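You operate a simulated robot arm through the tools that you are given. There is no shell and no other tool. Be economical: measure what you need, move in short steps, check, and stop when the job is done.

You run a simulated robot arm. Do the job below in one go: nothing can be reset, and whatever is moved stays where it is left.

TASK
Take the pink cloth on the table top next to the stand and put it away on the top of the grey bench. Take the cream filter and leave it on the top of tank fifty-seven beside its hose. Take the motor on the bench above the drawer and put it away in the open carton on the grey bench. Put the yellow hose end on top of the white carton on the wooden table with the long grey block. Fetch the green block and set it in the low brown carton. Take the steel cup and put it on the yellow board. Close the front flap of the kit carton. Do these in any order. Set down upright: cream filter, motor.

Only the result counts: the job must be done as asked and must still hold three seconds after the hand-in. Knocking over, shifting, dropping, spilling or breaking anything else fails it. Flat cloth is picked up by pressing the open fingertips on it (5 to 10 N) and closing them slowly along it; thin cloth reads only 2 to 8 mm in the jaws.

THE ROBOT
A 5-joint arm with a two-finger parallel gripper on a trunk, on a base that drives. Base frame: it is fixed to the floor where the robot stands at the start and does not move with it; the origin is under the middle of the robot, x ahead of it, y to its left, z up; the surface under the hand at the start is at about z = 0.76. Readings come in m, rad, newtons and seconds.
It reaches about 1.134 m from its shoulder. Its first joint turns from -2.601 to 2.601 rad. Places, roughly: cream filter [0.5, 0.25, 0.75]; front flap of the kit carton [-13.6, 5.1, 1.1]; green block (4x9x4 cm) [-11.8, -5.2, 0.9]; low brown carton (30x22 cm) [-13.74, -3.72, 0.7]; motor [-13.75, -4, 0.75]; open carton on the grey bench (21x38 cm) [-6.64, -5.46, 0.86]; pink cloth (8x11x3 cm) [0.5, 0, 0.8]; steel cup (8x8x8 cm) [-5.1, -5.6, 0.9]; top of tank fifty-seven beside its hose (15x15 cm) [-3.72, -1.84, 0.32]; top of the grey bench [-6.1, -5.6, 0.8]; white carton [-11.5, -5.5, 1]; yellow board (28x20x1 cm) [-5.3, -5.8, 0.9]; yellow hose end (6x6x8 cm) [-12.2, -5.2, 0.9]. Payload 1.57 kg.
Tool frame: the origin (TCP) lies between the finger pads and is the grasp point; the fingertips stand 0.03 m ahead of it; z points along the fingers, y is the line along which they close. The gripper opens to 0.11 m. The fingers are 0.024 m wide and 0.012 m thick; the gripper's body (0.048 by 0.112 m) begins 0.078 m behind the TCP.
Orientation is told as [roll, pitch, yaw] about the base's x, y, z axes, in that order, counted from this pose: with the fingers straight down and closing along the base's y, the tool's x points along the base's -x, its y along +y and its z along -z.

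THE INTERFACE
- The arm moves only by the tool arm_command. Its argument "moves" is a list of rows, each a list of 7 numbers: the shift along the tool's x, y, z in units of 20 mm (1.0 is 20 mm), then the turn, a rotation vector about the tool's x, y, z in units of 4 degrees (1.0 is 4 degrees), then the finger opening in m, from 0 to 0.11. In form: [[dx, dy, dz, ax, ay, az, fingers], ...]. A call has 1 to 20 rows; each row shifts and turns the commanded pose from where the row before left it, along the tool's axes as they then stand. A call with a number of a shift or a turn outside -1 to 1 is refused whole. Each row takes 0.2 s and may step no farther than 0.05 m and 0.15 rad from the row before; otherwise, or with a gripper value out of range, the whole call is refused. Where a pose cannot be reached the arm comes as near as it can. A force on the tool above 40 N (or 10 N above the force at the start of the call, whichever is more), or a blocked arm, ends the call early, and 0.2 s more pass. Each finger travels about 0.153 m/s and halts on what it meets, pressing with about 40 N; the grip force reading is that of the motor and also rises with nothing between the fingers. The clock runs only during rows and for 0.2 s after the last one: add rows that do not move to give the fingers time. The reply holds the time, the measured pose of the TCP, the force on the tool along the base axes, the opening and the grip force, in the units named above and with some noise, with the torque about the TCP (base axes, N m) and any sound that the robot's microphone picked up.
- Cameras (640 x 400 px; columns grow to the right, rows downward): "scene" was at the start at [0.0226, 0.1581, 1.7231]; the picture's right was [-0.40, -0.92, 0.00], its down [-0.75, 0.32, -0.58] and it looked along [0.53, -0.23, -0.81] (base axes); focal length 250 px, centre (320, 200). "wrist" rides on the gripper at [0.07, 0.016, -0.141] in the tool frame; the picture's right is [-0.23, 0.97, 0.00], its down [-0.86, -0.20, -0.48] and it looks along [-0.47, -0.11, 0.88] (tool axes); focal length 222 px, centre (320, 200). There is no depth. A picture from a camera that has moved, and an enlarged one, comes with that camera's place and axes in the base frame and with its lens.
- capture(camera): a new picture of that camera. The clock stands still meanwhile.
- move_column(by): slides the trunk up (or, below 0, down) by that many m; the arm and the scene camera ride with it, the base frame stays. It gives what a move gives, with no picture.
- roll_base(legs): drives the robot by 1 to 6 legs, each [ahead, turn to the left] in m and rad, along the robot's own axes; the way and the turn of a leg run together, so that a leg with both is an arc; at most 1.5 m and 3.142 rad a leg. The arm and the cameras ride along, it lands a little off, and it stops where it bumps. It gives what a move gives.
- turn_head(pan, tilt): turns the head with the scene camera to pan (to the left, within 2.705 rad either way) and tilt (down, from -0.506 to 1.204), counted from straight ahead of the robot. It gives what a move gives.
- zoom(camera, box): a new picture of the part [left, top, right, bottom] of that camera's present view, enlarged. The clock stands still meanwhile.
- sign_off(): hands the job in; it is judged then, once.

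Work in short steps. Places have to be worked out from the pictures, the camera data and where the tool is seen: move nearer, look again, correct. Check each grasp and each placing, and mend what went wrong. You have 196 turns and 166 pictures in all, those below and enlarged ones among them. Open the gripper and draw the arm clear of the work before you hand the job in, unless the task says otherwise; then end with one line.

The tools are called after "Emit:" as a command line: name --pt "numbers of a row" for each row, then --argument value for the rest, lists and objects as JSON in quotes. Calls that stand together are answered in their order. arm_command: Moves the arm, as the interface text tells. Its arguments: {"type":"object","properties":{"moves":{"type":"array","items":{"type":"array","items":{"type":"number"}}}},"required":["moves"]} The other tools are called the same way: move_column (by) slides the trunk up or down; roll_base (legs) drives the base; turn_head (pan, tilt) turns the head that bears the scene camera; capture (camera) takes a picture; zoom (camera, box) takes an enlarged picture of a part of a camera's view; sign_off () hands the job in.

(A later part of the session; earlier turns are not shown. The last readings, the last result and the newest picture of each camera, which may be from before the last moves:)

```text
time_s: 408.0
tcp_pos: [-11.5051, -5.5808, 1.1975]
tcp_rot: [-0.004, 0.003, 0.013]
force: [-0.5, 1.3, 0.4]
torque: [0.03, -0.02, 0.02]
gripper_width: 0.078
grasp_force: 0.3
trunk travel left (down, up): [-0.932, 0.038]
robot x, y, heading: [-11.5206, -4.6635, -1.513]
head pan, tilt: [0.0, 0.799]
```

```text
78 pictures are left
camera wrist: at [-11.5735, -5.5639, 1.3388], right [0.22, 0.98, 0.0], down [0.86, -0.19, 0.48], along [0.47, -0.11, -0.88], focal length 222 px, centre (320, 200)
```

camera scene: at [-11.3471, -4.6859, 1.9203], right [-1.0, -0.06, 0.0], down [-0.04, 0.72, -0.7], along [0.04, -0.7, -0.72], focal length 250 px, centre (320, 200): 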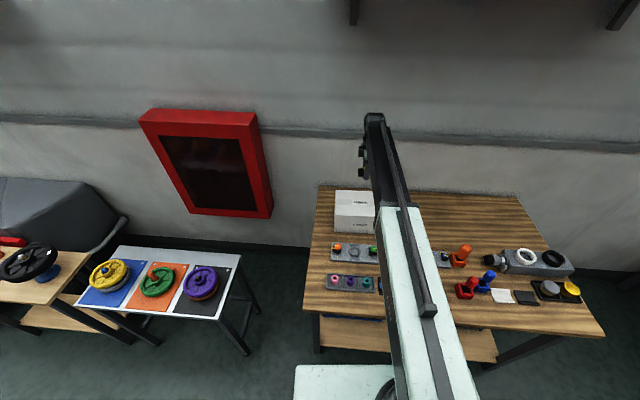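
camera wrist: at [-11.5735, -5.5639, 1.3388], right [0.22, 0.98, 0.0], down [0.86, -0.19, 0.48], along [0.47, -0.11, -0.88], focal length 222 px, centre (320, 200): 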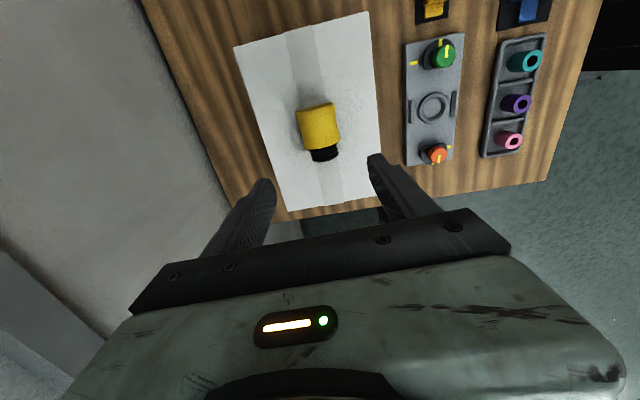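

The hose end is on the carton. Next, the green block at about (−11.78, −5.19): I'll back the base 12 cm and bring the hand over it.

Emit:
roll_base --legs '[[-0.12, 0]]'

Emit:
arm_command --pt "1 0.98 0 0 0 0 0.078" --pt "1 0.98 0 0 0 0 0.078" --pt "1 0.98 0 0 0 0 0.078" --pt "1 0.98 0 0 0 0 0.078" --pt "1 0.98 0 0 0 0 0.078" --pt "1 0.98 0 0 0 0 0.078" --pt "1 0.98 0 0 0 0 0.078" --pt "1 0.98 0 0 0 0 0.078" --pt "1 0.98 0 0 0 0 0.078" --pt "1 0.98 0 0 0 0 0.078" --pt "1 0.98 0 0 0 0 0.078" --pt "1 0.98 0 0 0 0 0.078" --pt "1 0.98 0 0 0 0 0.078" --pt "1 0.98 0 0 0 0 0.078"

Emit:
capture --camera "wrist"

```text
time_s: 409.2
tcp_pos: [-11.5174, -5.4569, 1.1993]
tcp_rot: [-0.003, 0.001, 0.007]
force: [-0.1, 0.4, 0.9]
torque: [-0.05, 0.01, 0.03]
gripper_width: 0.0781
grasp_force: 0.1
trunk travel left (down, up): [-0.932, 0.038]
robot x, y, heading: [-11.5287, -4.5369, -1.515]
head pan, tilt: [0.0, 0.799]
```

```text
time_s: 412.2
tcp_pos: [-11.798, -5.1856, 1.1985]
tcp_rot: [-0.004, 0.001, 0.007]
force: [-0.3, 0.4, -0.1]
torque: [-0.02, 0.02, 0.02]
gripper_width: 0.078
grasp_force: 0.1
trunk travel left (down, up): [-0.932, 0.038]
robot x, y, heading: [-11.5265, -4.535, -1.516]
head pan, tilt: [0.0, 0.799]
```

```text
77 pictures are left
camera wrist: at [-11.8664, -5.1681, 1.3391], right [0.22, 0.98, 0.0], down [0.86, -0.19, 0.48], along [0.47, -0.11, -0.88], focal length 222 px, centre (320, 200)
```

wrist: 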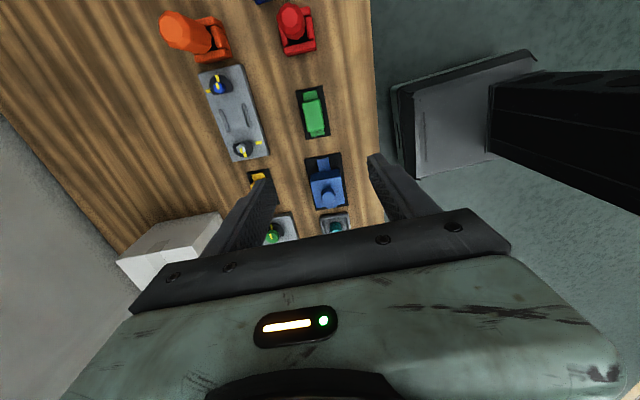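

The block is centred at about (−11.81, −5.194), its long axis along x. Fine shift and lower.

Emit:
arm_command --pt "0.6 -0.38 0 0 0 0 0.075" --pt "0 0 0 0 0 0 0.075"

Emit:
move_column --by -0.25

Emit:
capture --camera "wrist"

```text
time_s: 412.9
tcp_pos: [-11.8089, -5.1919, 1.1988]
tcp_rot: [-0.004, 0.001, 0.006]
force: [0.2, 0.6, -0.7]
torque: [0.0, 0.02, 0.01]
gripper_width: 0.0752
grasp_force: 0.0
trunk travel left (down, up): [-0.932, 0.038]
robot x, y, heading: [-11.5267, -4.5388, -1.513]
head pan, tilt: [0.0, 0.799]
```

```text
time_s: 415.4
tcp_pos: [-11.8089, -5.1916, 0.9473]
tcp_rot: [-0.003, 0.001, 0.007]
force: [0.1, 0.0, 0.0]
torque: [0.02, -0.01, 0.03]
gripper_width: 0.0751
grasp_force: 0.0
trunk travel left (down, up): [-0.682, 0.288]
robot x, y, heading: [-11.5286, -4.5373, -1.52]
head pan, tilt: [0.0, 0.799]
```

```text
76 pictures are left
camera wrist: at [-11.8777, -5.1749, 1.089], right [0.22, 0.98, 0.0], down [0.86, -0.19, 0.48], along [0.47, -0.11, -0.88], focal length 222 px, centre (320, 200)
```

wrist: 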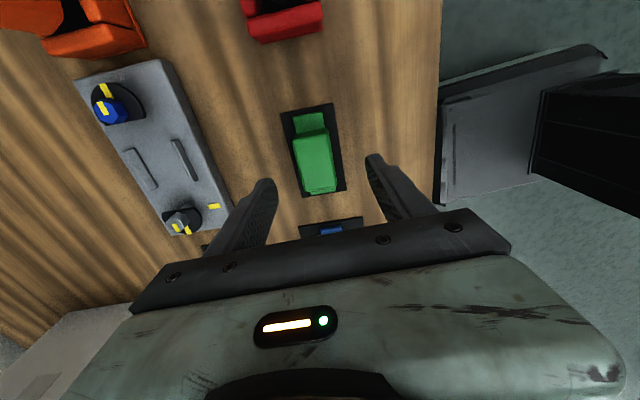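

Well centred. Lower to grasp height and close.

Emit:
move_column --by -0.058

Emit:
arm_command --pt "0 0 0 0 0 0 0.065" --pt "0 0 0 0 0 0 0.055" --pt "0 0 0 0 0 0 0.045" --pt "0 0 0 0 0 0 0.035" --pt "0 0 0 0 0 0 0.03" --pt "0 0 0 0 0 0 0.03"

Emit:
move_column --by 0.06

Emit:
capture --camera "wrist"

```text
time_s: 416.4
tcp_pos: [-11.8091, -5.1912, 0.8908]
tcp_rot: [-0.003, 0.004, 0.007]
force: [-0.4, -0.5, 0.3]
torque: [0.0, 0.0, 0.0]
gripper_width: 0.0753
grasp_force: 0.1
trunk travel left (down, up): [-0.624, 0.346]
robot x, y, heading: [-11.5259, -4.5399, -1.511]
head pan, tilt: [0.0, 0.799]
```

```text
time_s: 417.8
tcp_pos: [-11.8091, -5.193, 0.8909]
tcp_rot: [-0.003, 0.001, 0.007]
force: [0.7, -1.5, 0.5]
torque: [-0.04, -0.08, 0.01]
gripper_width: 0.0352
grasp_force: 40.2
trunk travel left (down, up): [-0.624, 0.346]
robot x, y, heading: [-11.5256, -4.5399, -1.513]
head pan, tilt: [0.0, 0.799]
```

```text
time_s: 418.8
tcp_pos: [-11.8097, -5.1921, 0.9505]
tcp_rot: [-0.002, 0.001, 0.007]
force: [-0.7, -0.5, -2.5]
torque: [-0.01, -0.05, -0.02]
gripper_width: 0.0354
grasp_force: 39.9
trunk travel left (down, up): [-0.684, 0.286]
robot x, y, heading: [-11.5271, -4.5415, -1.516]
head pan, tilt: [0.0, 0.799]
```

```text
75 pictures are left
camera wrist: at [-11.8777, -5.1751, 1.0909], right [0.22, 0.98, 0.0], down [0.86, -0.19, 0.48], along [0.47, -0.11, -0.88], focal length 222 px, centre (320, 200)
```

wrist: 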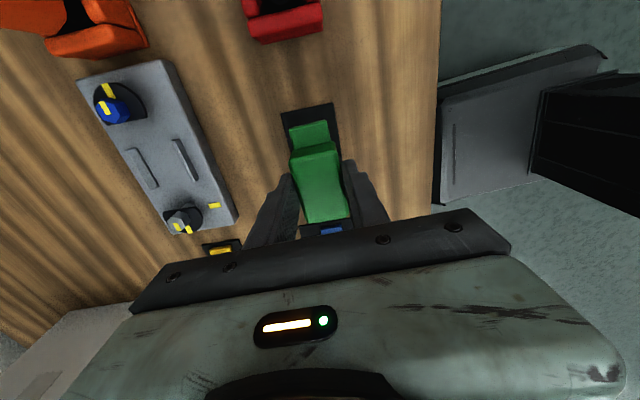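

The block is held. I'll raise, back off, and drive over to face the far bench near (−12.7, −3.8).

Emit:
move_column --by 0.22

Emit:
roll_base --legs '[[-0.3, 0], [0, -1.988], [1.2, 0], [0, 0.362]]'

Emit:
turn_head --pan -0.1 --tilt 0.7

Emit:
capture --camera "scene"

Emit:
zoom --camera "scene" --box '[150, 90, 470, 290]'

```text
time_s: 421.1
tcp_pos: [-11.8091, -5.1924, 1.1704]
tcp_rot: [-0.005, 0.002, 0.005]
force: [0.9, 1.0, -1.6]
torque: [0.02, -0.01, -0.02]
gripper_width: 0.0357
grasp_force: 40.0
trunk travel left (down, up): [-0.904, 0.066]
robot x, y, heading: [-11.5268, -4.5397, -1.518]
head pan, tilt: [0.0, 0.799]
```

```text
time_s: 434.8
tcp_pos: [-13.2897, -3.4544, 1.1705]
tcp_rot: [-0.003, 0.001, -1.643]
force: [0.0, 0.4, -2.4]
torque: [-0.04, 0.01, 0.02]
gripper_width: 0.0354
grasp_force: 39.6
trunk travel left (down, up): [-0.904, 0.066]
robot x, y, heading: [-12.6593, -3.7812, 3.112]
head pan, tilt: [0.0, 0.799]
```

```text
time_s: 435.5
tcp_pos: [-13.2888, -3.4543, 1.1707]
tcp_rot: [-0.003, 0.001, -1.644]
force: [0.0, -0.4, -2.9]
torque: [-0.02, 0.01, -0.02]
gripper_width: 0.0354
grasp_force: 40.2
trunk travel left (down, up): [-0.904, 0.066]
robot x, y, heading: [-12.6616, -3.785, 3.111]
head pan, tilt: [-0.099, 0.7]
```

```text
74 pictures are left
camera scene: at [-12.7032, -3.9411, 1.8956], right [0.13, 0.99, 0.0], down [0.64, -0.08, -0.76], along [-0.76, 0.1, -0.64], focal length 250 px, centre (320, 200)
```

scene: 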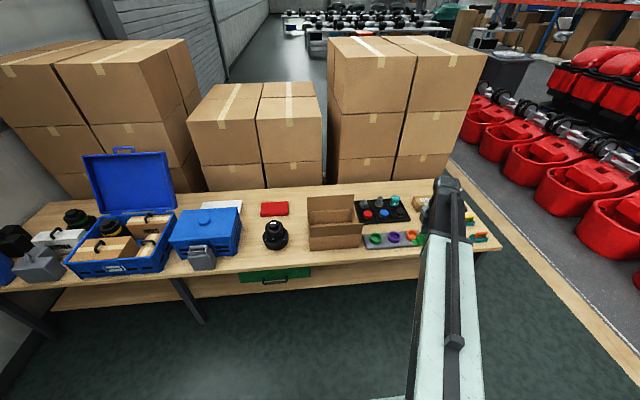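

```text
2.00 times, centred on (310, 190) of scene
camera zoom: at [-12.7032, -3.9411, 1.8956], right [0.13, 0.99, 0.0], down [0.64, -0.08, -0.76], along [-0.76, 0.1, -0.64], focal length 500 px, centre (340, 220)
```

zoom: 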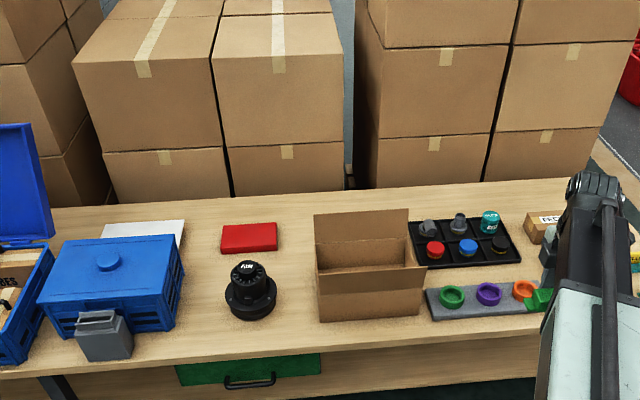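

The low carton is open at the top, with the motor on its left. I'll use the wrist camera for a second view to work out its height.

Emit:
capture --camera "wrist"

```text
72 pictures are left
camera wrist: at [-13.266, -3.3853, 1.3108], right [0.95, -0.3, 0.0], down [-0.26, -0.84, 0.48], along [-0.14, -0.46, -0.88], focal length 222 px, centre (320, 200)
```

wrist: 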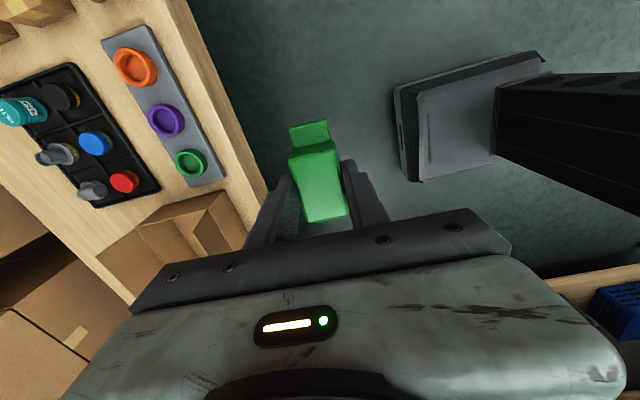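

The bench top is at about z 0.69 and the carton walls rise to about 0.91. I'll drive 13 cm closer and extend over the carton's middle, (−13.76, −3.72).

Emit:
roll_base --legs '[[0.14, 0]]'

Emit:
arm_command --pt "-0.92 -1 0 0 0 0 0.03" --pt "-0.92 -1 0 0 0 0 0.03" --pt "-0.92 -1 0 0 0 0 0.03" --pt "-0.92 -1 0 0 0 0 0.03" --pt "-0.92 -1 0 0 0 0 0.03" --pt "-0.92 -1 0 0 0 0 0.03" --pt "-0.92 -1 0 0 0 0 0.03" --pt "-0.92 -1 0 0 0 0 0.03" --pt "-0.92 -1 0 0 0 0 0.03" --pt "-0.92 -1 0 0 0 0 0.03" --pt "-0.92 -1 0 0 0 0 0.03" --pt "-0.92 -1 0 0 0 0 0.03" --pt "-0.92 -1 0 0 0 0 0.03" --pt "-0.92 -1 0 0 0 0 0.03" --pt "-0.92 -1 0 0 0 0 0.03" --pt "-0.92 -1 0 0 0 0 0.03"

Emit:
capture --camera "wrist"

Emit:
capture --camera "scene"

```text
time_s: 436.8
tcp_pos: [-13.4328, -3.4489, 1.1697]
tcp_rot: [-0.001, 0.003, -1.647]
force: [-1.0, 0.3, -2.4]
torque: [-0.01, -0.04, 0.0]
gripper_width: 0.0355
grasp_force: 40.3
trunk travel left (down, up): [-0.904, 0.066]
robot x, y, heading: [-12.8014, -3.7771, 3.108]
head pan, tilt: [-0.099, 0.7]
```

```text
time_s: 440.2
tcp_pos: [-13.7499, -3.7185, 1.1702]
tcp_rot: [-0.006, 0.0, -1.646]
force: [0.2, 0.7, -1.4]
torque: [-0.01, -0.03, 0.0]
gripper_width: 0.0353
grasp_force: 40.6
out of reach, approached as far as the arm can: row 15, 16
trunk travel left (down, up): [-0.904, 0.066]
robot x, y, heading: [-12.8055, -3.7794, 3.107]
head pan, tilt: [-0.099, 0.7]
```

```text
71 pictures are left
camera wrist: at [-13.7254, -3.6492, 1.3106], right [0.95, -0.3, 0.0], down [-0.26, -0.84, 0.48], along [-0.15, -0.46, -0.88], focal length 222 px, centre (320, 200)
```

wrist: 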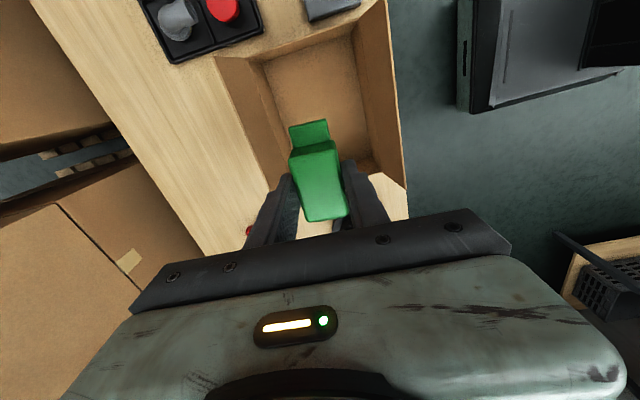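

```text
70 pictures are left
camera scene: at [-12.8478, -3.937, 1.8956], right [0.13, 0.99, 0.0], down [0.64, -0.09, -0.76], along [-0.76, 0.1, -0.64], focal length 250 px, centre (320, 200)
```

scene: 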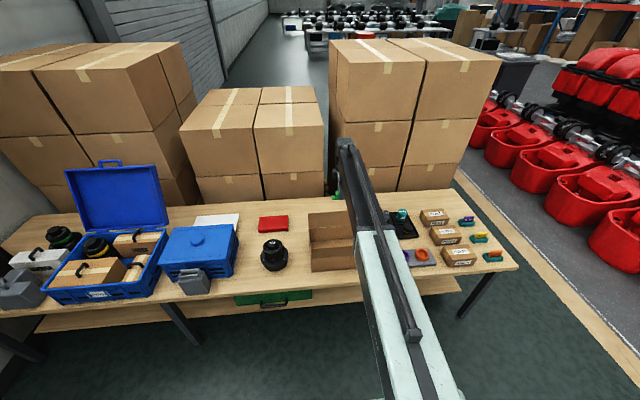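

The carton's interior is centred at about (−13.74, −3.735), its floor at z ≈ 0.695 and rim at about 0.91. The forearm passes over the front rim, so I'll stop a little above the floor. Lowering in stages.

Emit:
move_column --by -0.3

Emit:
capture --camera "wrist"

Emit:
zoom --camera "scene" --box '[240, 100, 440, 225]'

```text
time_s: 443.2
tcp_pos: [-13.7483, -3.7184, 0.8707]
tcp_rot: [-0.005, 0.001, -1.645]
force: [-0.3, 0.3, -1.8]
torque: [0.0, -0.01, 0.0]
gripper_width: 0.0354
grasp_force: 39.9
trunk travel left (down, up): [-0.604, 0.366]
robot x, y, heading: [-12.8027, -3.7763, 3.109]
head pan, tilt: [-0.099, 0.7]
```

```text
69 pictures are left
camera wrist: at [-13.7251, -3.649, 1.0108], right [0.95, -0.3, 0.0], down [-0.26, -0.84, 0.48], along [-0.15, -0.46, -0.88], focal length 222 px, centre (320, 200)
```

wrist: 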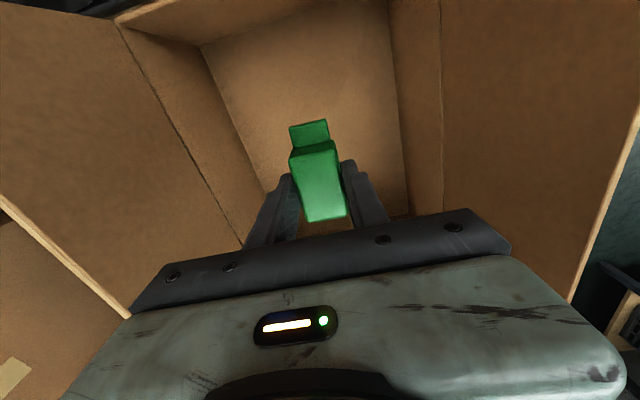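

```text
3.20 times, centred on (340, 162) of scene
camera zoom: at [-12.8475, -3.9368, 1.5956], right [0.13, 0.99, 0.0], down [0.64, -0.09, -0.76], along [-0.76, 0.1, -0.64], focal length 800 px, centre (256, 320)
```

zoom: 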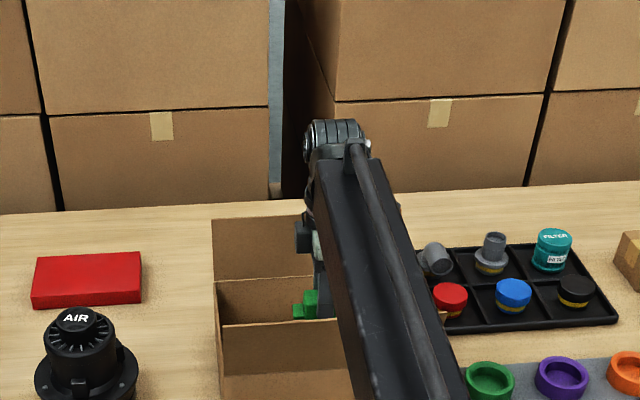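

The carton has raised front and back flaps; the block is between them and over the floor. Lowering to about z 0.775.

Emit:
move_column --by -0.06

Emit:
move_column --by -0.032

Emit:
capture --camera "wrist"

Emit:
zoom --camera "scene" --box '[240, 100, 440, 225]'

```text
time_s: 444.2
tcp_pos: [-13.7479, -3.7176, 0.8108]
tcp_rot: [-0.007, 0.001, -1.646]
force: [0.2, 0.3, -1.5]
torque: [0.02, 0.0, 0.02]
gripper_width: 0.0355
grasp_force: 40.1
trunk travel left (down, up): [-0.544, 0.426]
robot x, y, heading: [-12.8014, -3.7764, 3.105]
head pan, tilt: [-0.099, 0.7]
```

```text
time_s: 445.0
tcp_pos: [-13.7483, -3.719, 0.779]
tcp_rot: [-0.006, 0.003, -1.646]
force: [0.4, -0.5, -2.1]
torque: [0.01, -0.01, -0.01]
gripper_width: 0.0353
grasp_force: 40.1
trunk travel left (down, up): [-0.512, 0.458]
robot x, y, heading: [-12.8026, -3.7745, 3.108]
head pan, tilt: [-0.099, 0.7]
```

```text
67 pictures are left
camera wrist: at [-13.725, -3.649, 0.9187], right [0.95, -0.3, 0.0], down [-0.26, -0.84, 0.48], along [-0.15, -0.46, -0.88], focal length 222 px, centre (320, 200)
```

wrist: 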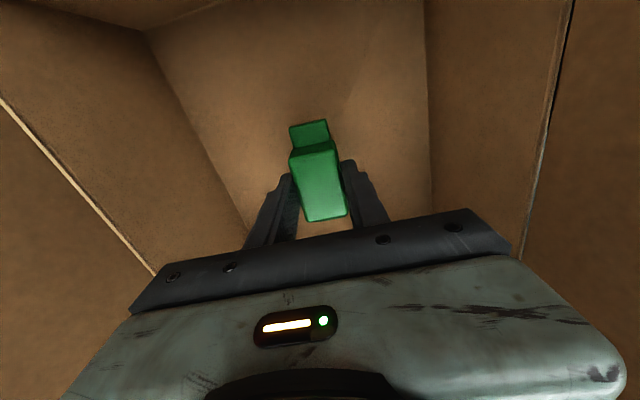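

```text
3.20 times, centred on (340, 162) of scene
camera zoom: at [-12.8474, -3.9368, 1.5035], right [0.13, 0.99, 0.0], down [0.64, -0.09, -0.76], along [-0.76, 0.1, -0.64], focal length 800 px, centre (256, 320)
```

zoom: 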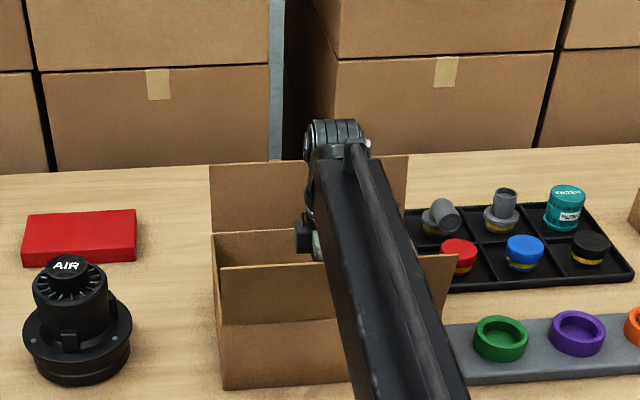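

Still clear of the flaps. I'll go 1 cm further and release the block onto the carton floor.

Emit:
move_column --by -0.012

Emit:
arm_command --pt "0 0 0 0 0 0 0.04" --pt "0 0 0 0 0 0 0.055" --pt "0 0 0 0 0 0 0.07" --pt "0 0 0 0 0 0 0.07"

Emit:
capture --camera "wrist"

```text
time_s: 445.6
tcp_pos: [-13.7485, -3.7188, 0.7665]
tcp_rot: [-0.006, 0.002, -1.645]
force: [-0.5, 0.1, -2.2]
torque: [0.03, -0.03, -0.01]
gripper_width: 0.0353
grasp_force: 40.2
trunk travel left (down, up): [-0.5, 0.47]
robot x, y, heading: [-12.8013, -3.7743, 3.109]
head pan, tilt: [-0.099, 0.7]
```

```text
time_s: 446.6
tcp_pos: [-13.7474, -3.7184, 0.767]
tcp_rot: [-0.006, 0.001, -1.646]
force: [1.4, -0.5, 0.0]
torque: [-0.04, -0.01, 0.0]
gripper_width: 0.07
grasp_force: 0.0
trunk travel left (down, up): [-0.5, 0.47]
robot x, y, heading: [-12.8074, -3.7777, 3.106]
head pan, tilt: [-0.099, 0.7]
```

```text
65 pictures are left
camera wrist: at [-13.7249, -3.649, 0.9069], right [0.95, -0.3, 0.0], down [-0.26, -0.84, 0.48], along [-0.15, -0.46, -0.88], focal length 222 px, centre (320, 200)
```

wrist: 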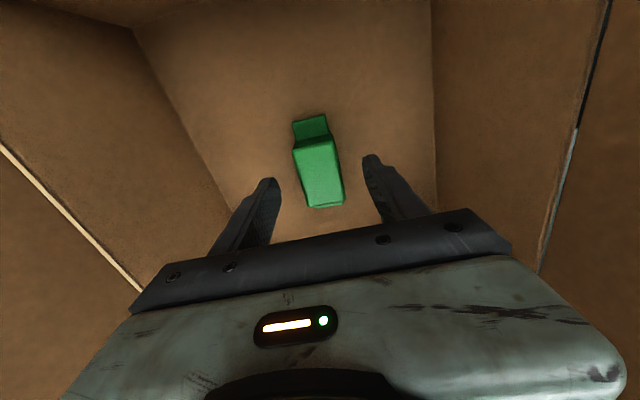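

The green block is in the carton. The motor, marked "AIR", is next door at about (−13.80, −4.08). I'll raise, retract, shift the base to line up, and look from above.

Emit:
move_column --by 0.4

Emit:
arm_command --pt "0 1 0 0 0 0 0.11" --pt "0 1 0 0 0 0 0.11" --pt "0 1 0 0 0 0 0.11" --pt "0 1 0 0 0 0 0.11" --pt "0 1 0 0 0 0 0.11" --pt "0 1 0 0 0 0 0.11" --pt "0 1 0 0 0 0 0.11" --pt "0 1 0 0 0 0 0.11" --pt "0 1 0 0 0 0 0.11" --pt "0 1 0 0 0 0 0.11"

Emit:
roll_base --legs '[[-0.5, 0], [0, 0.5], [0.55, 0], [0, -0.46]]'

Emit:
capture --camera "wrist"

Emit:
capture --camera "scene"

```text
time_s: 450.4
tcp_pos: [-13.7478, -3.7184, 1.1659]
tcp_rot: [-0.006, 0.003, -1.646]
force: [0.0, -0.3, -0.5]
torque: [-0.02, 0.02, -0.01]
gripper_width: 0.0703
grasp_force: 0.0
trunk travel left (down, up): [-0.9, 0.07]
robot x, y, heading: [-12.8033, -3.778, 3.107]
head pan, tilt: [-0.099, 0.7]
```

```text
time_s: 452.6
tcp_pos: [-13.5501, -3.7313, 1.1672]
tcp_rot: [-0.005, 0.002, -1.646]
force: [-0.8, 0.1, -0.1]
torque: [-0.02, 0.02, 0.01]
gripper_width: 0.1101
grasp_force: 0.1
trunk travel left (down, up): [-0.9, 0.07]
robot x, y, heading: [-12.8016, -3.7805, 3.11]
head pan, tilt: [-0.099, 0.7]
```

```text
time_s: 461.1
tcp_pos: [-13.5464, -4.0305, 1.1665]
tcp_rot: [-0.003, 0.003, -1.601]
force: [0.2, -0.5, 0.9]
torque: [0.01, -0.01, -0.03]
gripper_width: 0.1102
grasp_force: 0.0
trunk travel left (down, up): [-0.9, 0.07]
robot x, y, heading: [-12.7936, -4.0544, -3.121]
head pan, tilt: [-0.099, 0.7]
```

```text
64 pictures are left
camera wrist: at [-13.5264, -3.9608, 1.3065], right [0.97, -0.26, 0.0], down [-0.22, -0.85, 0.48], along [-0.13, -0.46, -0.88], focal length 222 px, centre (320, 200)
```

wrist: 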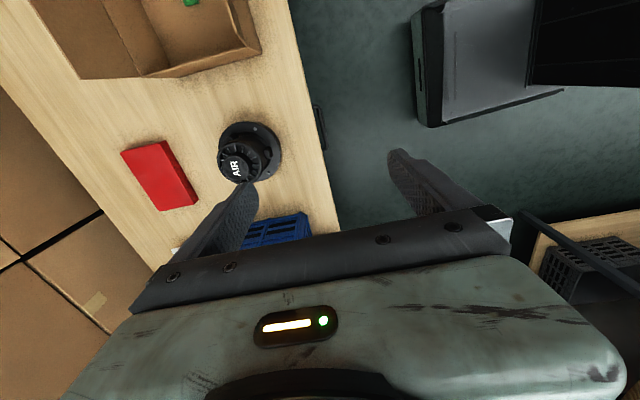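

```text
63 pictures are left
camera scene: at [-12.8339, -4.2195, 1.8916], right [0.08, 1.0, 0.0], down [0.64, -0.05, -0.76], along [-0.76, 0.06, -0.64], focal length 250 px, centre (320, 200)
```

scene: 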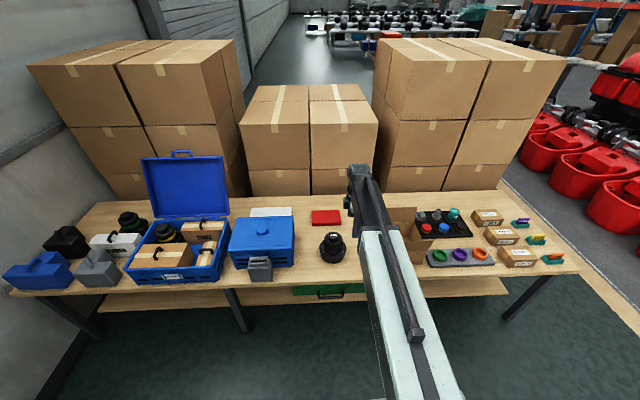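

Motor at about (−13.755, −4.075). I'll zoom for its shape, nudge the base ahead, and extend over it.

Emit:
zoom --camera "scene" --box '[284, 206, 380, 266]'

Emit:
roll_base --legs '[[0.06, 0]]'

Emit:
arm_command --pt "-0.2 -0.95 0 0 0 0 0.11" --pt "-0.2 -0.95 0 0 0 0 0.11" --pt "-0.2 -0.95 0 0 0 0 0.11" --pt "-0.2 -0.95 0 0 0 0 0.11" --pt "-0.2 -0.95 0 0 0 0 0.11" --pt "-0.2 -0.95 0 0 0 0 0.11" --pt "-0.2 -0.95 0 0 0 0 0.11" --pt "-0.2 -0.95 0 0 0 0 0.11"

Emit:
move_column --by -0.13

Emit:
capture --camera "wrist"

```text
6.67 times, centred on (332, 236) of scene
camera zoom: at [-12.8339, -4.2195, 1.8916], right [0.08, 1.0, 0.0], down [0.64, -0.05, -0.76], along [-0.76, 0.06, -0.64], focal length 1666 px, centre (240, -40)
```

zoom: 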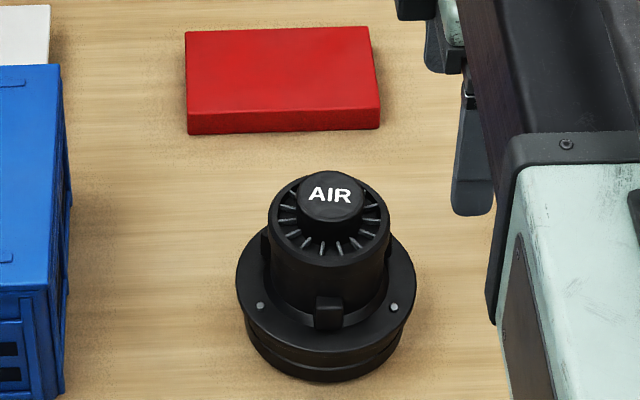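

```text
time_s: 462.1
tcp_pos: [-13.6071, -4.0324, 1.1666]
tcp_rot: [-0.003, 0.003, -1.601]
force: [-0.1, -0.2, -0.1]
torque: [0.02, -0.06, 0.01]
gripper_width: 0.1098
grasp_force: 0.1
trunk travel left (down, up): [-0.9, 0.07]
robot x, y, heading: [-12.8591, -4.0599, -3.117]
head pan, tilt: [-0.099, 0.7]
```

```text
time_s: 463.9
tcp_pos: [-13.758, -4.0599, 1.166]
tcp_rot: [-0.005, 0.0, -1.601]
force: [-0.1, 0.3, -0.2]
torque: [-0.03, -0.01, 0.0]
gripper_width: 0.11
grasp_force: 0.1
trunk travel left (down, up): [-0.9, 0.07]
robot x, y, heading: [-12.8576, -4.0604, -3.12]
head pan, tilt: [-0.099, 0.7]
```

```text
time_s: 465.4
tcp_pos: [-13.7581, -4.0604, 1.0376]
tcp_rot: [-0.008, 0.001, -1.599]
force: [0.4, -0.3, -0.2]
torque: [-0.02, -0.01, -0.01]
gripper_width: 0.1101
grasp_force: 0.0
trunk travel left (down, up): [-0.77, 0.2]
robot x, y, heading: [-12.8594, -4.0603, -3.113]
head pan, tilt: [-0.099, 0.7]
```

```text
61 pictures are left
camera wrist: at [-13.7379, -3.9898, 1.177], right [0.97, -0.26, -0.01], down [-0.22, -0.85, 0.48], along [-0.13, -0.46, -0.88], focal length 222 px, centre (320, 200)
```

wrist: 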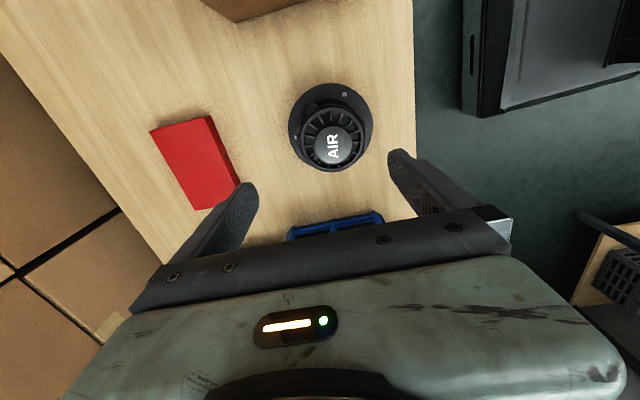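

Triangulated: the cap top is at (−13.743, −4.072, 0.876), and the body is about 98 mm wide under its rim — just within the jaws. Centring and lowering for a check.

Emit:
arm_command --pt "-0.58 0.75 0 0 0 0 0.11" --pt "0 0 0 0 0 0 0.11"

Emit:
move_column --by -0.11

Emit:
capture --camera "wrist"

```text
time_s: 466.1
tcp_pos: [-13.744, -4.0729, 1.0359]
tcp_rot: [-0.005, 0.002, -1.603]
force: [0.4, -0.3, -0.7]
torque: [0.0, -0.04, 0.0]
gripper_width: 0.1098
grasp_force: 0.1
trunk travel left (down, up): [-0.77, 0.2]
robot x, y, heading: [-12.8548, -4.0597, -3.118]
head pan, tilt: [-0.099, 0.7]
```

```text
time_s: 467.5
tcp_pos: [-13.7431, -4.0729, 0.9258]
tcp_rot: [-0.004, 0.002, -1.602]
force: [0.1, 0.2, -1.0]
torque: [0.02, 0.01, 0.01]
gripper_width: 0.1101
grasp_force: 0.0
trunk travel left (down, up): [-0.66, 0.31]
robot x, y, heading: [-12.8553, -4.0626, -3.123]
head pan, tilt: [-0.099, 0.7]
```

```text
60 pictures are left
camera wrist: at [-13.7228, -4.0024, 1.067], right [0.97, -0.26, -0.01], down [-0.22, -0.85, 0.48], along [-0.13, -0.46, -0.88], focal length 222 px, centre (320, 200)
```

wrist: 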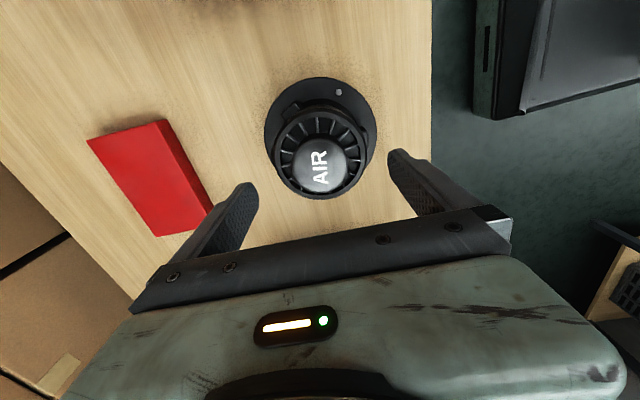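

Jaws centred to within a few mm, with about 7 mm gap per side. Lower to rim level, check, then go on.

Emit:
arm_command --pt "0.2 0.05 0 0 0 0 0.11"

Emit:
move_column --by -0.04

Emit:
zoom --camera "wrist" --box '[160, 80, 480, 280]'

```text
time_s: 467.9
tcp_pos: [-13.7417, -4.0685, 0.9255]
tcp_rot: [-0.004, 0.002, -1.602]
force: [-0.3, 0.4, 0.4]
torque: [0.02, 0.0, 0.01]
gripper_width: 0.11
grasp_force: 0.0
trunk travel left (down, up): [-0.66, 0.31]
robot x, y, heading: [-12.8579, -4.0594, -3.122]
head pan, tilt: [-0.099, 0.7]
```

```text
time_s: 468.7
tcp_pos: [-13.7421, -4.068, 0.8864]
tcp_rot: [-0.006, 0.003, -1.6]
force: [0.5, -1.1, 0.0]
torque: [-0.01, 0.02, 0.03]
gripper_width: 0.1099
grasp_force: 0.1
trunk travel left (down, up): [-0.62, 0.35]
robot x, y, heading: [-12.8565, -4.0612, -3.116]
head pan, tilt: [-0.099, 0.7]
```

```text
2.00 times, centred on (320, 180) of wrist
camera zoom: at [-13.7218, -3.9983, 1.0269], right [0.97, -0.26, -0.01], down [-0.22, -0.85, 0.48], along [-0.13, -0.46, -0.88], focal length 444 px, centre (320, 240)
```

zoom: 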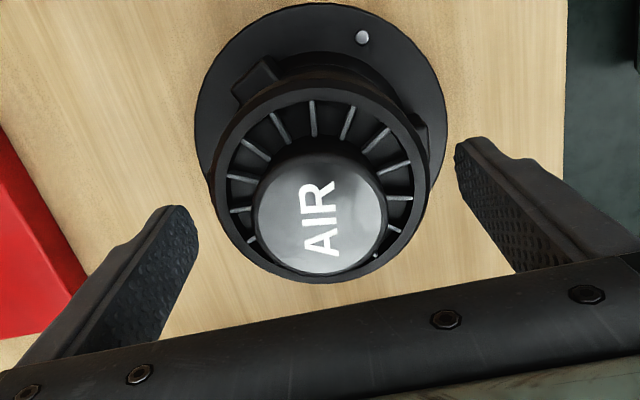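

Centred with even gaps. Lower 36 mm and close.

Emit:
move_column --by -0.036

Emit:
arm_command --pt "0 0 0 0 0 0 0.102" --pt "0 0 0 0 0 0 0.094" --pt "0 0 0 0 0 0 0.086" --pt "0 0 0 0 0 0 0.08" --pt "0 0 0 0 0 0 0.08" --pt "0 0 0 0 0 0 0.08"

Emit:
zoom --camera "wrist" --box '[160, 80, 480, 280]'

```text
time_s: 469.5
tcp_pos: [-13.7413, -4.0689, 0.85]
tcp_rot: [-0.007, 0.001, -1.601]
force: [0.6, 0.1, 0.6]
torque: [0.0, -0.01, 0.02]
gripper_width: 0.1099
grasp_force: 0.0
trunk travel left (down, up): [-0.584, 0.386]
robot x, y, heading: [-12.8604, -4.0626, -3.121]
head pan, tilt: [-0.099, 0.7]
```

```text
time_s: 470.9
tcp_pos: [-13.7418, -4.0675, 0.8499]
tcp_rot: [-0.005, 0.003, -1.601]
force: [-5.1, 1.1, 1.2]
torque: [0.1, 0.22, 0.01]
gripper_width: 0.0976
grasp_force: 40.2
trunk travel left (down, up): [-0.584, 0.386]
robot x, y, heading: [-12.8581, -4.0608, -3.121]
head pan, tilt: [-0.099, 0.7]
```

```text
2.00 times, centred on (320, 180) of wrist
camera zoom: at [-13.7222, -3.9982, 0.9907], right [0.97, -0.26, -0.01], down [-0.22, -0.85, 0.48], along [-0.13, -0.46, -0.88], focal length 444 px, centre (320, 240)
```

zoom: 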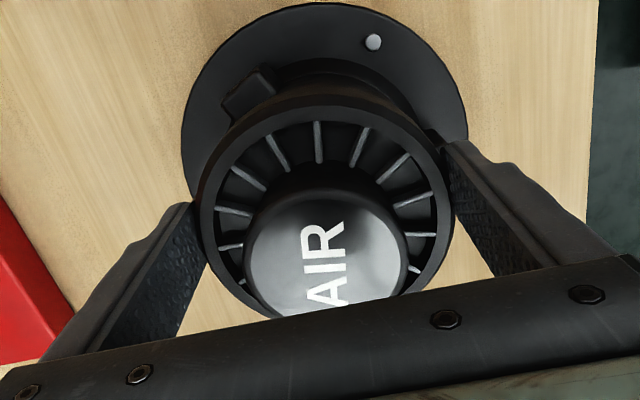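

Gripped at 97.6 mm. Lift and check the hold.

Emit:
move_column --by 0.08

Emit:
capture --camera "wrist"

Emit:
zoom --camera "scene" --box '[240, 150, 440, 275]'

```text
time_s: 472.1
tcp_pos: [-13.7432, -4.0688, 0.9299]
tcp_rot: [-0.003, 0.002, -1.602]
force: [-0.8, -0.4, -12.5]
torque: [0.1, 0.0, 0.04]
gripper_width: 0.0983
grasp_force: 40.6
trunk travel left (down, up): [-0.664, 0.306]
robot x, y, heading: [-12.857, -4.062, -3.12]
head pan, tilt: [-0.099, 0.7]
```

```text
57 pictures are left
camera wrist: at [-13.723, -3.9984, 1.0699], right [0.97, -0.26, 0.0], down [-0.22, -0.85, 0.48], along [-0.13, -0.46, -0.88], focal length 222 px, centre (320, 200)
```

wrist: 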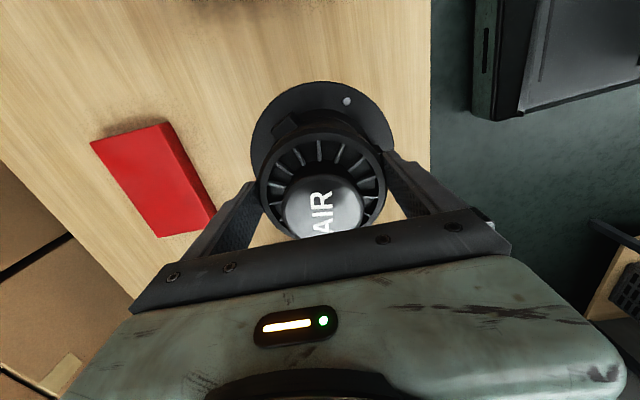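

```text
3.20 times, centred on (340, 212) of scene
camera zoom: at [-12.8944, -4.2211, 1.6555], right [0.08, 1.0, 0.0], down [0.64, -0.05, -0.76], along [-0.76, 0.06, -0.65], focal length 800 px, centre (256, 160)
```

zoom: 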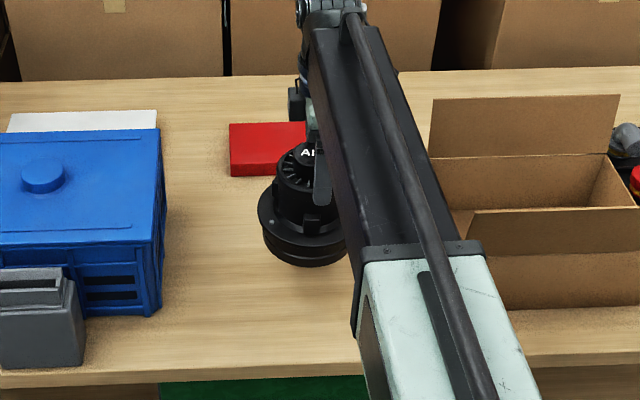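

The motor is held (about 12 N). I'll raise it high, retract the arm, back off, turn around, and drive east toward the grey bench.

Emit:
move_column --by 0.28

Emit:
arm_command --pt "0 1 0 0 0 0 0.08" --pt "0 1 0 0 0 0 0.08" --pt "0 1 0 0 0 0 0.08" --pt "0 1 0 0 0 0 0.08" --pt "0 1 0 0 0 0 0.08" --pt "0 1 0 0 0 0 0.08" --pt "0 1 0 0 0 0 0.08" --pt "0 1 0 0 0 0 0.08" --pt "0 1 0 0 0 0 0.08" --pt "0 1 0 0 0 0 0.08" --pt "0 1 0 0 0 0 0.08" --pt "0 1 0 0 0 0 0.08" --pt "0 1 0 0 0 0 0.08"

Emit:
roll_base --legs '[[-0.5, 0], [0, 3.12], [1.4, 0], [1.4, 0]]'

Emit:
capture --camera "wrist"

```text
time_s: 474.9
tcp_pos: [-13.7431, -4.0686, 1.2092]
tcp_rot: [-0.004, 0.001, -1.603]
force: [0.8, -0.2, -12.7]
torque: [0.05, 0.04, 0.02]
gripper_width: 0.0979
grasp_force: 40.1
trunk travel left (down, up): [-0.944, 0.026]
robot x, y, heading: [-12.8552, -4.0623, -3.118]
head pan, tilt: [-0.099, 0.7]
```

```text
time_s: 477.7
tcp_pos: [-13.4834, -4.0737, 1.2085]
tcp_rot: [-0.005, 0.001, -1.601]
force: [0.7, 0.1, -12.1]
torque: [0.09, -0.03, -0.01]
gripper_width: 0.0978
grasp_force: 39.9
trunk travel left (down, up): [-0.944, 0.026]
robot x, y, heading: [-12.8574, -4.0586, -3.119]
head pan, tilt: [-0.099, 0.7]
```

```text
time_s: 488.0
tcp_pos: [-11.7236, -4.0503, 1.2104]
tcp_rot: [-0.004, 0.003, 1.515]
force: [-0.7, 0.6, -12.7]
torque: [-0.06, -0.01, -0.03]
gripper_width: 0.0964
grasp_force: 39.6
trunk travel left (down, up): [-0.944, 0.026]
robot x, y, heading: [-12.3494, -4.1178, -0.024]
head pan, tilt: [-0.099, 0.7]
stopped in leg 2: the robot was blocked; the commanded pose is now the measured one
```

```text
55 pictures are left
camera wrist: at [-11.7428, -4.1169, 1.3505], right [-0.96, 0.28, -0.01], down [0.24, 0.84, 0.48], along [0.14, 0.46, -0.88], focal length 222 px, centre (320, 200)
```

wrist: 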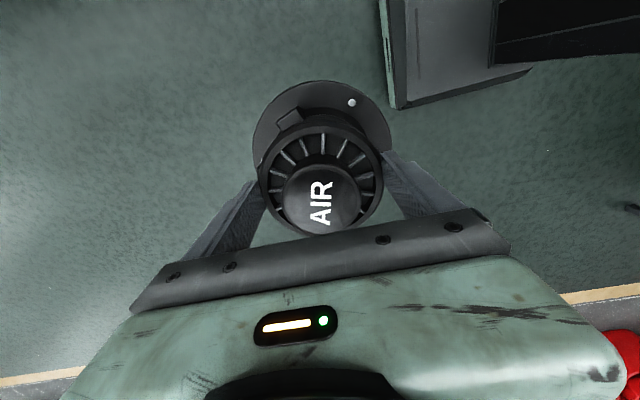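

The turn stopped just short, blocked by something behind. I'll look back with the head to see what was touched.

Emit:
turn_head --pan 2.65 --tilt 0.8

Emit:
capture --camera "scene"

Emit:
turn_head --pan -2.5 --tilt 0.8

Emit:
capture --camera "scene"

```text
time_s: 490.5
tcp_pos: [-11.7225, -4.0529, 1.2106]
tcp_rot: [-0.004, 0.004, 1.514]
force: [0.4, -1.0, -11.3]
torque: [-0.1, 0.0, 0.01]
gripper_width: 0.0964
grasp_force: 39.5
trunk travel left (down, up): [-0.944, 0.026]
robot x, y, heading: [-12.3509, -4.1188, -0.028]
head pan, tilt: [2.649, 0.799]
```

```text
54 pictures are left
camera scene: at [-12.4598, -3.9047, 1.9274], right [0.5, 0.87, 0.0], down [0.62, -0.36, -0.7], along [-0.61, 0.35, -0.72], focal length 250 px, centre (320, 200)
```

scene: 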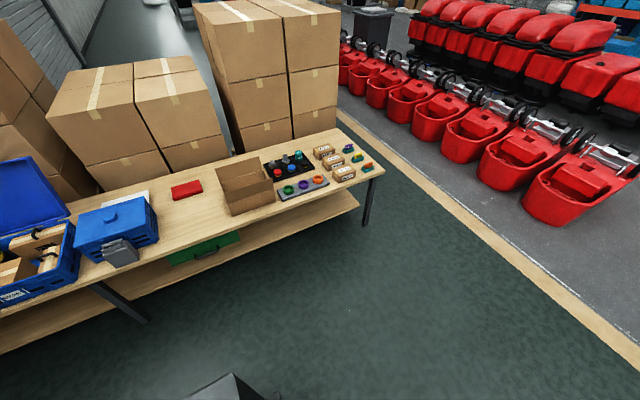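

```text
time_s: 494.5
tcp_pos: [-11.7226, -4.0528, 1.2104]
tcp_rot: [-0.002, 0.002, 1.514]
force: [0.1, 0.4, -11.6]
torque: [-0.09, 0.01, -0.04]
gripper_width: 0.0966
grasp_force: 39.3
trunk travel left (down, up): [-0.944, 0.026]
robot x, y, heading: [-12.3505, -4.1174, -0.028]
head pan, tilt: [-2.499, 0.799]
```

```text
53 pictures are left
camera scene: at [-12.4556, -3.9913, 1.9274], right [-0.58, 0.82, 0.0], down [0.58, 0.41, -0.7], along [-0.57, -0.4, -0.72], focal length 250 px, centre (320, 200)
```

scene: 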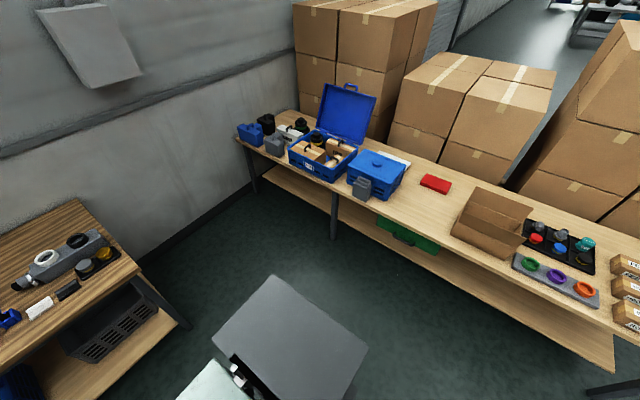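

Nothing is in contact and the bench looks undisturbed; the turn was practically complete. Continuing east.

Emit:
roll_base --legs '[[1.4, 0.02], [1.4, 0]]'

Emit:
turn_head --pan -0.3 --tilt 0.5

```text
time_s: 508.1
tcp_pos: [-8.9206, -4.1006, 1.2102]
tcp_rot: [-0.004, 0.001, 1.527]
force: [0.4, -0.3, -10.9]
torque: [-0.12, -0.04, -0.01]
gripper_width: 0.0963
grasp_force: 39.9
trunk travel left (down, up): [-0.944, 0.026]
robot x, y, heading: [-9.5503, -4.1689, -0.017]
head pan, tilt: [-2.499, 0.799]
```

```text
time_s: 510.1
tcp_pos: [-8.922, -4.1003, 1.2096]
tcp_rot: [-0.003, 0.002, 1.529]
force: [-0.5, -0.1, -12.0]
torque: [-0.11, 0.01, 0.03]
gripper_width: 0.0964
grasp_force: 40.4
trunk travel left (down, up): [-0.944, 0.026]
robot x, y, heading: [-9.5506, -4.1722, -0.019]
head pan, tilt: [-0.3, 0.499]
```

Emit:
roll_base --legs '[[1.45, 0.03], [1.45, 0], [0, -1.575]]'

Emit:
turn_head --pan 0 --tilt 0.8

Emit:
capture --camera "scene"

Emit:
capture --camera "wrist"

```text
time_s: 527.9
tcp_pos: [-6.6292, -4.7191, 1.2095]
tcp_rot: [-0.005, 0.001, -0.055]
force: [-0.4, 0.1, -12.5]
torque: [0.06, 0.11, -0.03]
gripper_width: 0.0964
grasp_force: 40.3
trunk travel left (down, up): [-0.944, 0.026]
robot x, y, heading: [-6.6454, -4.0906, -1.578]
head pan, tilt: [-0.3, 0.499]
```

```text
time_s: 528.6
tcp_pos: [-6.6285, -4.7177, 1.2103]
tcp_rot: [-0.003, 0.003, -0.054]
force: [-0.3, 0.5, -11.7]
torque: [-0.02, 0.1, -0.01]
gripper_width: 0.0965
grasp_force: 40.0
trunk travel left (down, up): [-0.944, 0.026]
robot x, y, heading: [-6.6472, -4.0897, -1.582]
head pan, tilt: [0.0, 0.799]
```

```text
52 pictures are left
camera scene: at [-6.4766, -4.1295, 1.9273], right [-1.0, 0.01, 0.0], down [0.01, 0.72, -0.7], along [-0.01, -0.7, -0.72], focal length 250 px, centre (320, 200)
```

scene: 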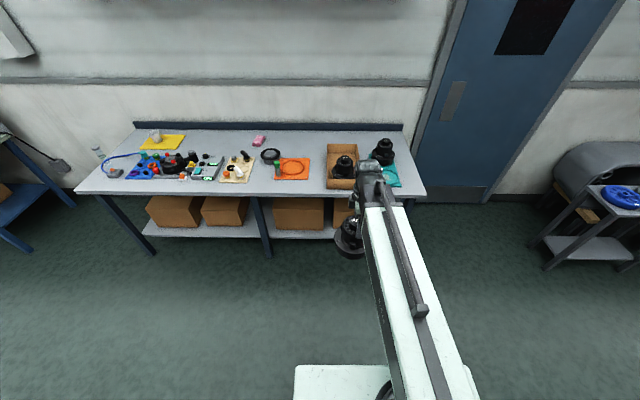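

```text
51 pictures are left
camera wrist: at [-6.6954, -4.6963, 1.3505], right [0.28, 0.96, 0.0], down [0.84, -0.24, 0.48], along [0.46, -0.14, -0.88], focal length 222 px, centre (320, 200)
```

wrist: 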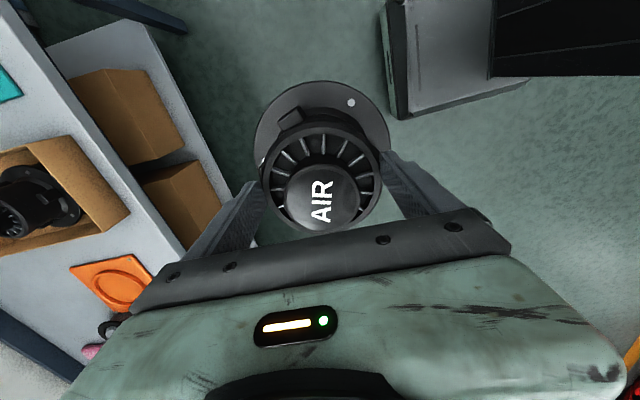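

Zooming on the carton to find the free half next to the motor already in it.

Emit:
zoom --camera "scene" --box '[260, 125, 420, 225]'

```text
4.00 times, centred on (340, 175) of scene
camera zoom: at [-6.4766, -4.1295, 1.9273], right [-1.0, 0.01, 0.0], down [0.01, 0.72, -0.7], along [-0.01, -0.7, -0.72], focal length 1000 px, centre (240, 300)
```

zoom: 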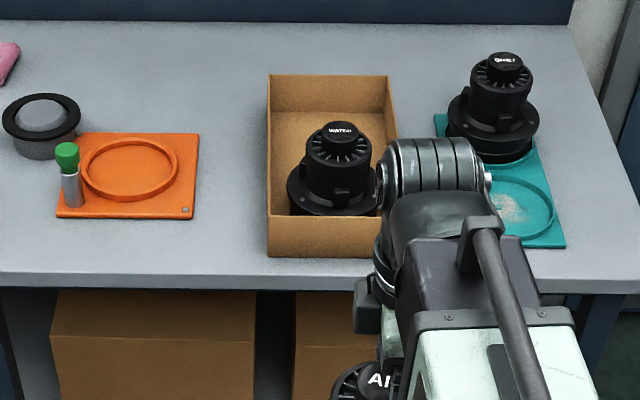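

Carton: x −6.54 to −6.74, y −5.27 to −5.65, walls up to z ≈ 0.933. The existing motor sits at y ≈ −5.38, so the free spot is about (−6.64, −5.555). I'll swing the hand east, raise fully, and drive in so as not to pass over the other motor.

Emit:
move_column --by 0.025

Emit:
arm_command --pt "-1 0 0 0 0 0 0.08" --pt "-1 0 0 0 0 0 0.08" --pt "-1 0 0 0 0 0 0.08" --pt "-1 0 0 0 0 0 0.08" --pt "-1 0 0 0 0 0 0.08" --pt "-1 0 0 0 0 0 0.08" --pt "-1 0 0 0 0 0 0.08" --pt "-1 0 0 0 0 0 0.08" --pt "-1 0 0 0 0 0 0.08" --pt "-1 0 0 0 0 0 0.08"

Emit:
roll_base --legs '[[0.57, 0.01]]'

Emit:
capture --camera "scene"

```text
time_s: 529.4
tcp_pos: [-6.6296, -4.7179, 1.2355]
tcp_rot: [-0.003, 0.001, -0.055]
force: [-0.5, 0.5, -12.0]
torque: [0.0, 0.11, 0.0]
gripper_width: 0.0963
grasp_force: 40.3
trunk travel left (down, up): [-0.969, 0.001]
robot x, y, heading: [-6.6501, -4.0902, -1.583]
head pan, tilt: [0.0, 0.799]
```

```text
time_s: 531.6
tcp_pos: [-6.4272, -4.7293, 1.2357]
tcp_rot: [-0.003, 0.003, -0.055]
force: [-0.6, 0.7, -11.0]
torque: [-0.03, 0.08, 0.01]
gripper_width: 0.0963
grasp_force: 40.6
trunk travel left (down, up): [-0.969, 0.001]
robot x, y, heading: [-6.6488, -4.0921, -1.586]
head pan, tilt: [0.0, 0.799]
```

```text
time_s: 534.7
tcp_pos: [-6.4269, -5.2752, 1.2359]
tcp_rot: [-0.004, 0.001, -0.047]
force: [-0.8, -1.5, -11.1]
torque: [-0.01, 0.08, 0.0]
gripper_width: 0.0963
grasp_force: 39.2
trunk travel left (down, up): [-0.969, 0.001]
robot x, y, heading: [-6.6537, -4.6397, -1.568]
head pan, tilt: [0.0, 0.799]
```

```text
49 pictures are left
camera scene: at [-6.4819, -4.6763, 1.9522], right [-1.0, 0.0, 0.0], down [0.0, 0.72, -0.7], along [0.0, -0.7, -0.72], focal length 250 px, centre (320, 200)
```

scene: 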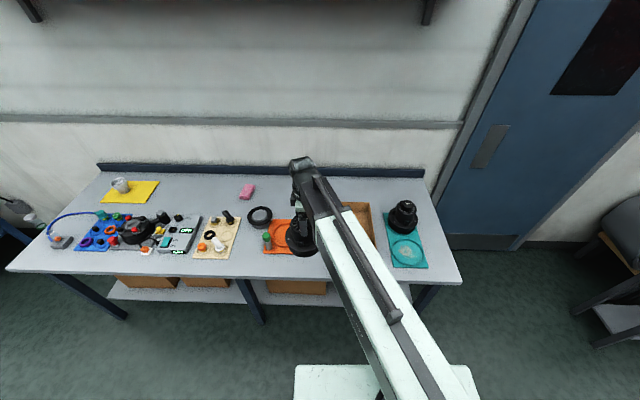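

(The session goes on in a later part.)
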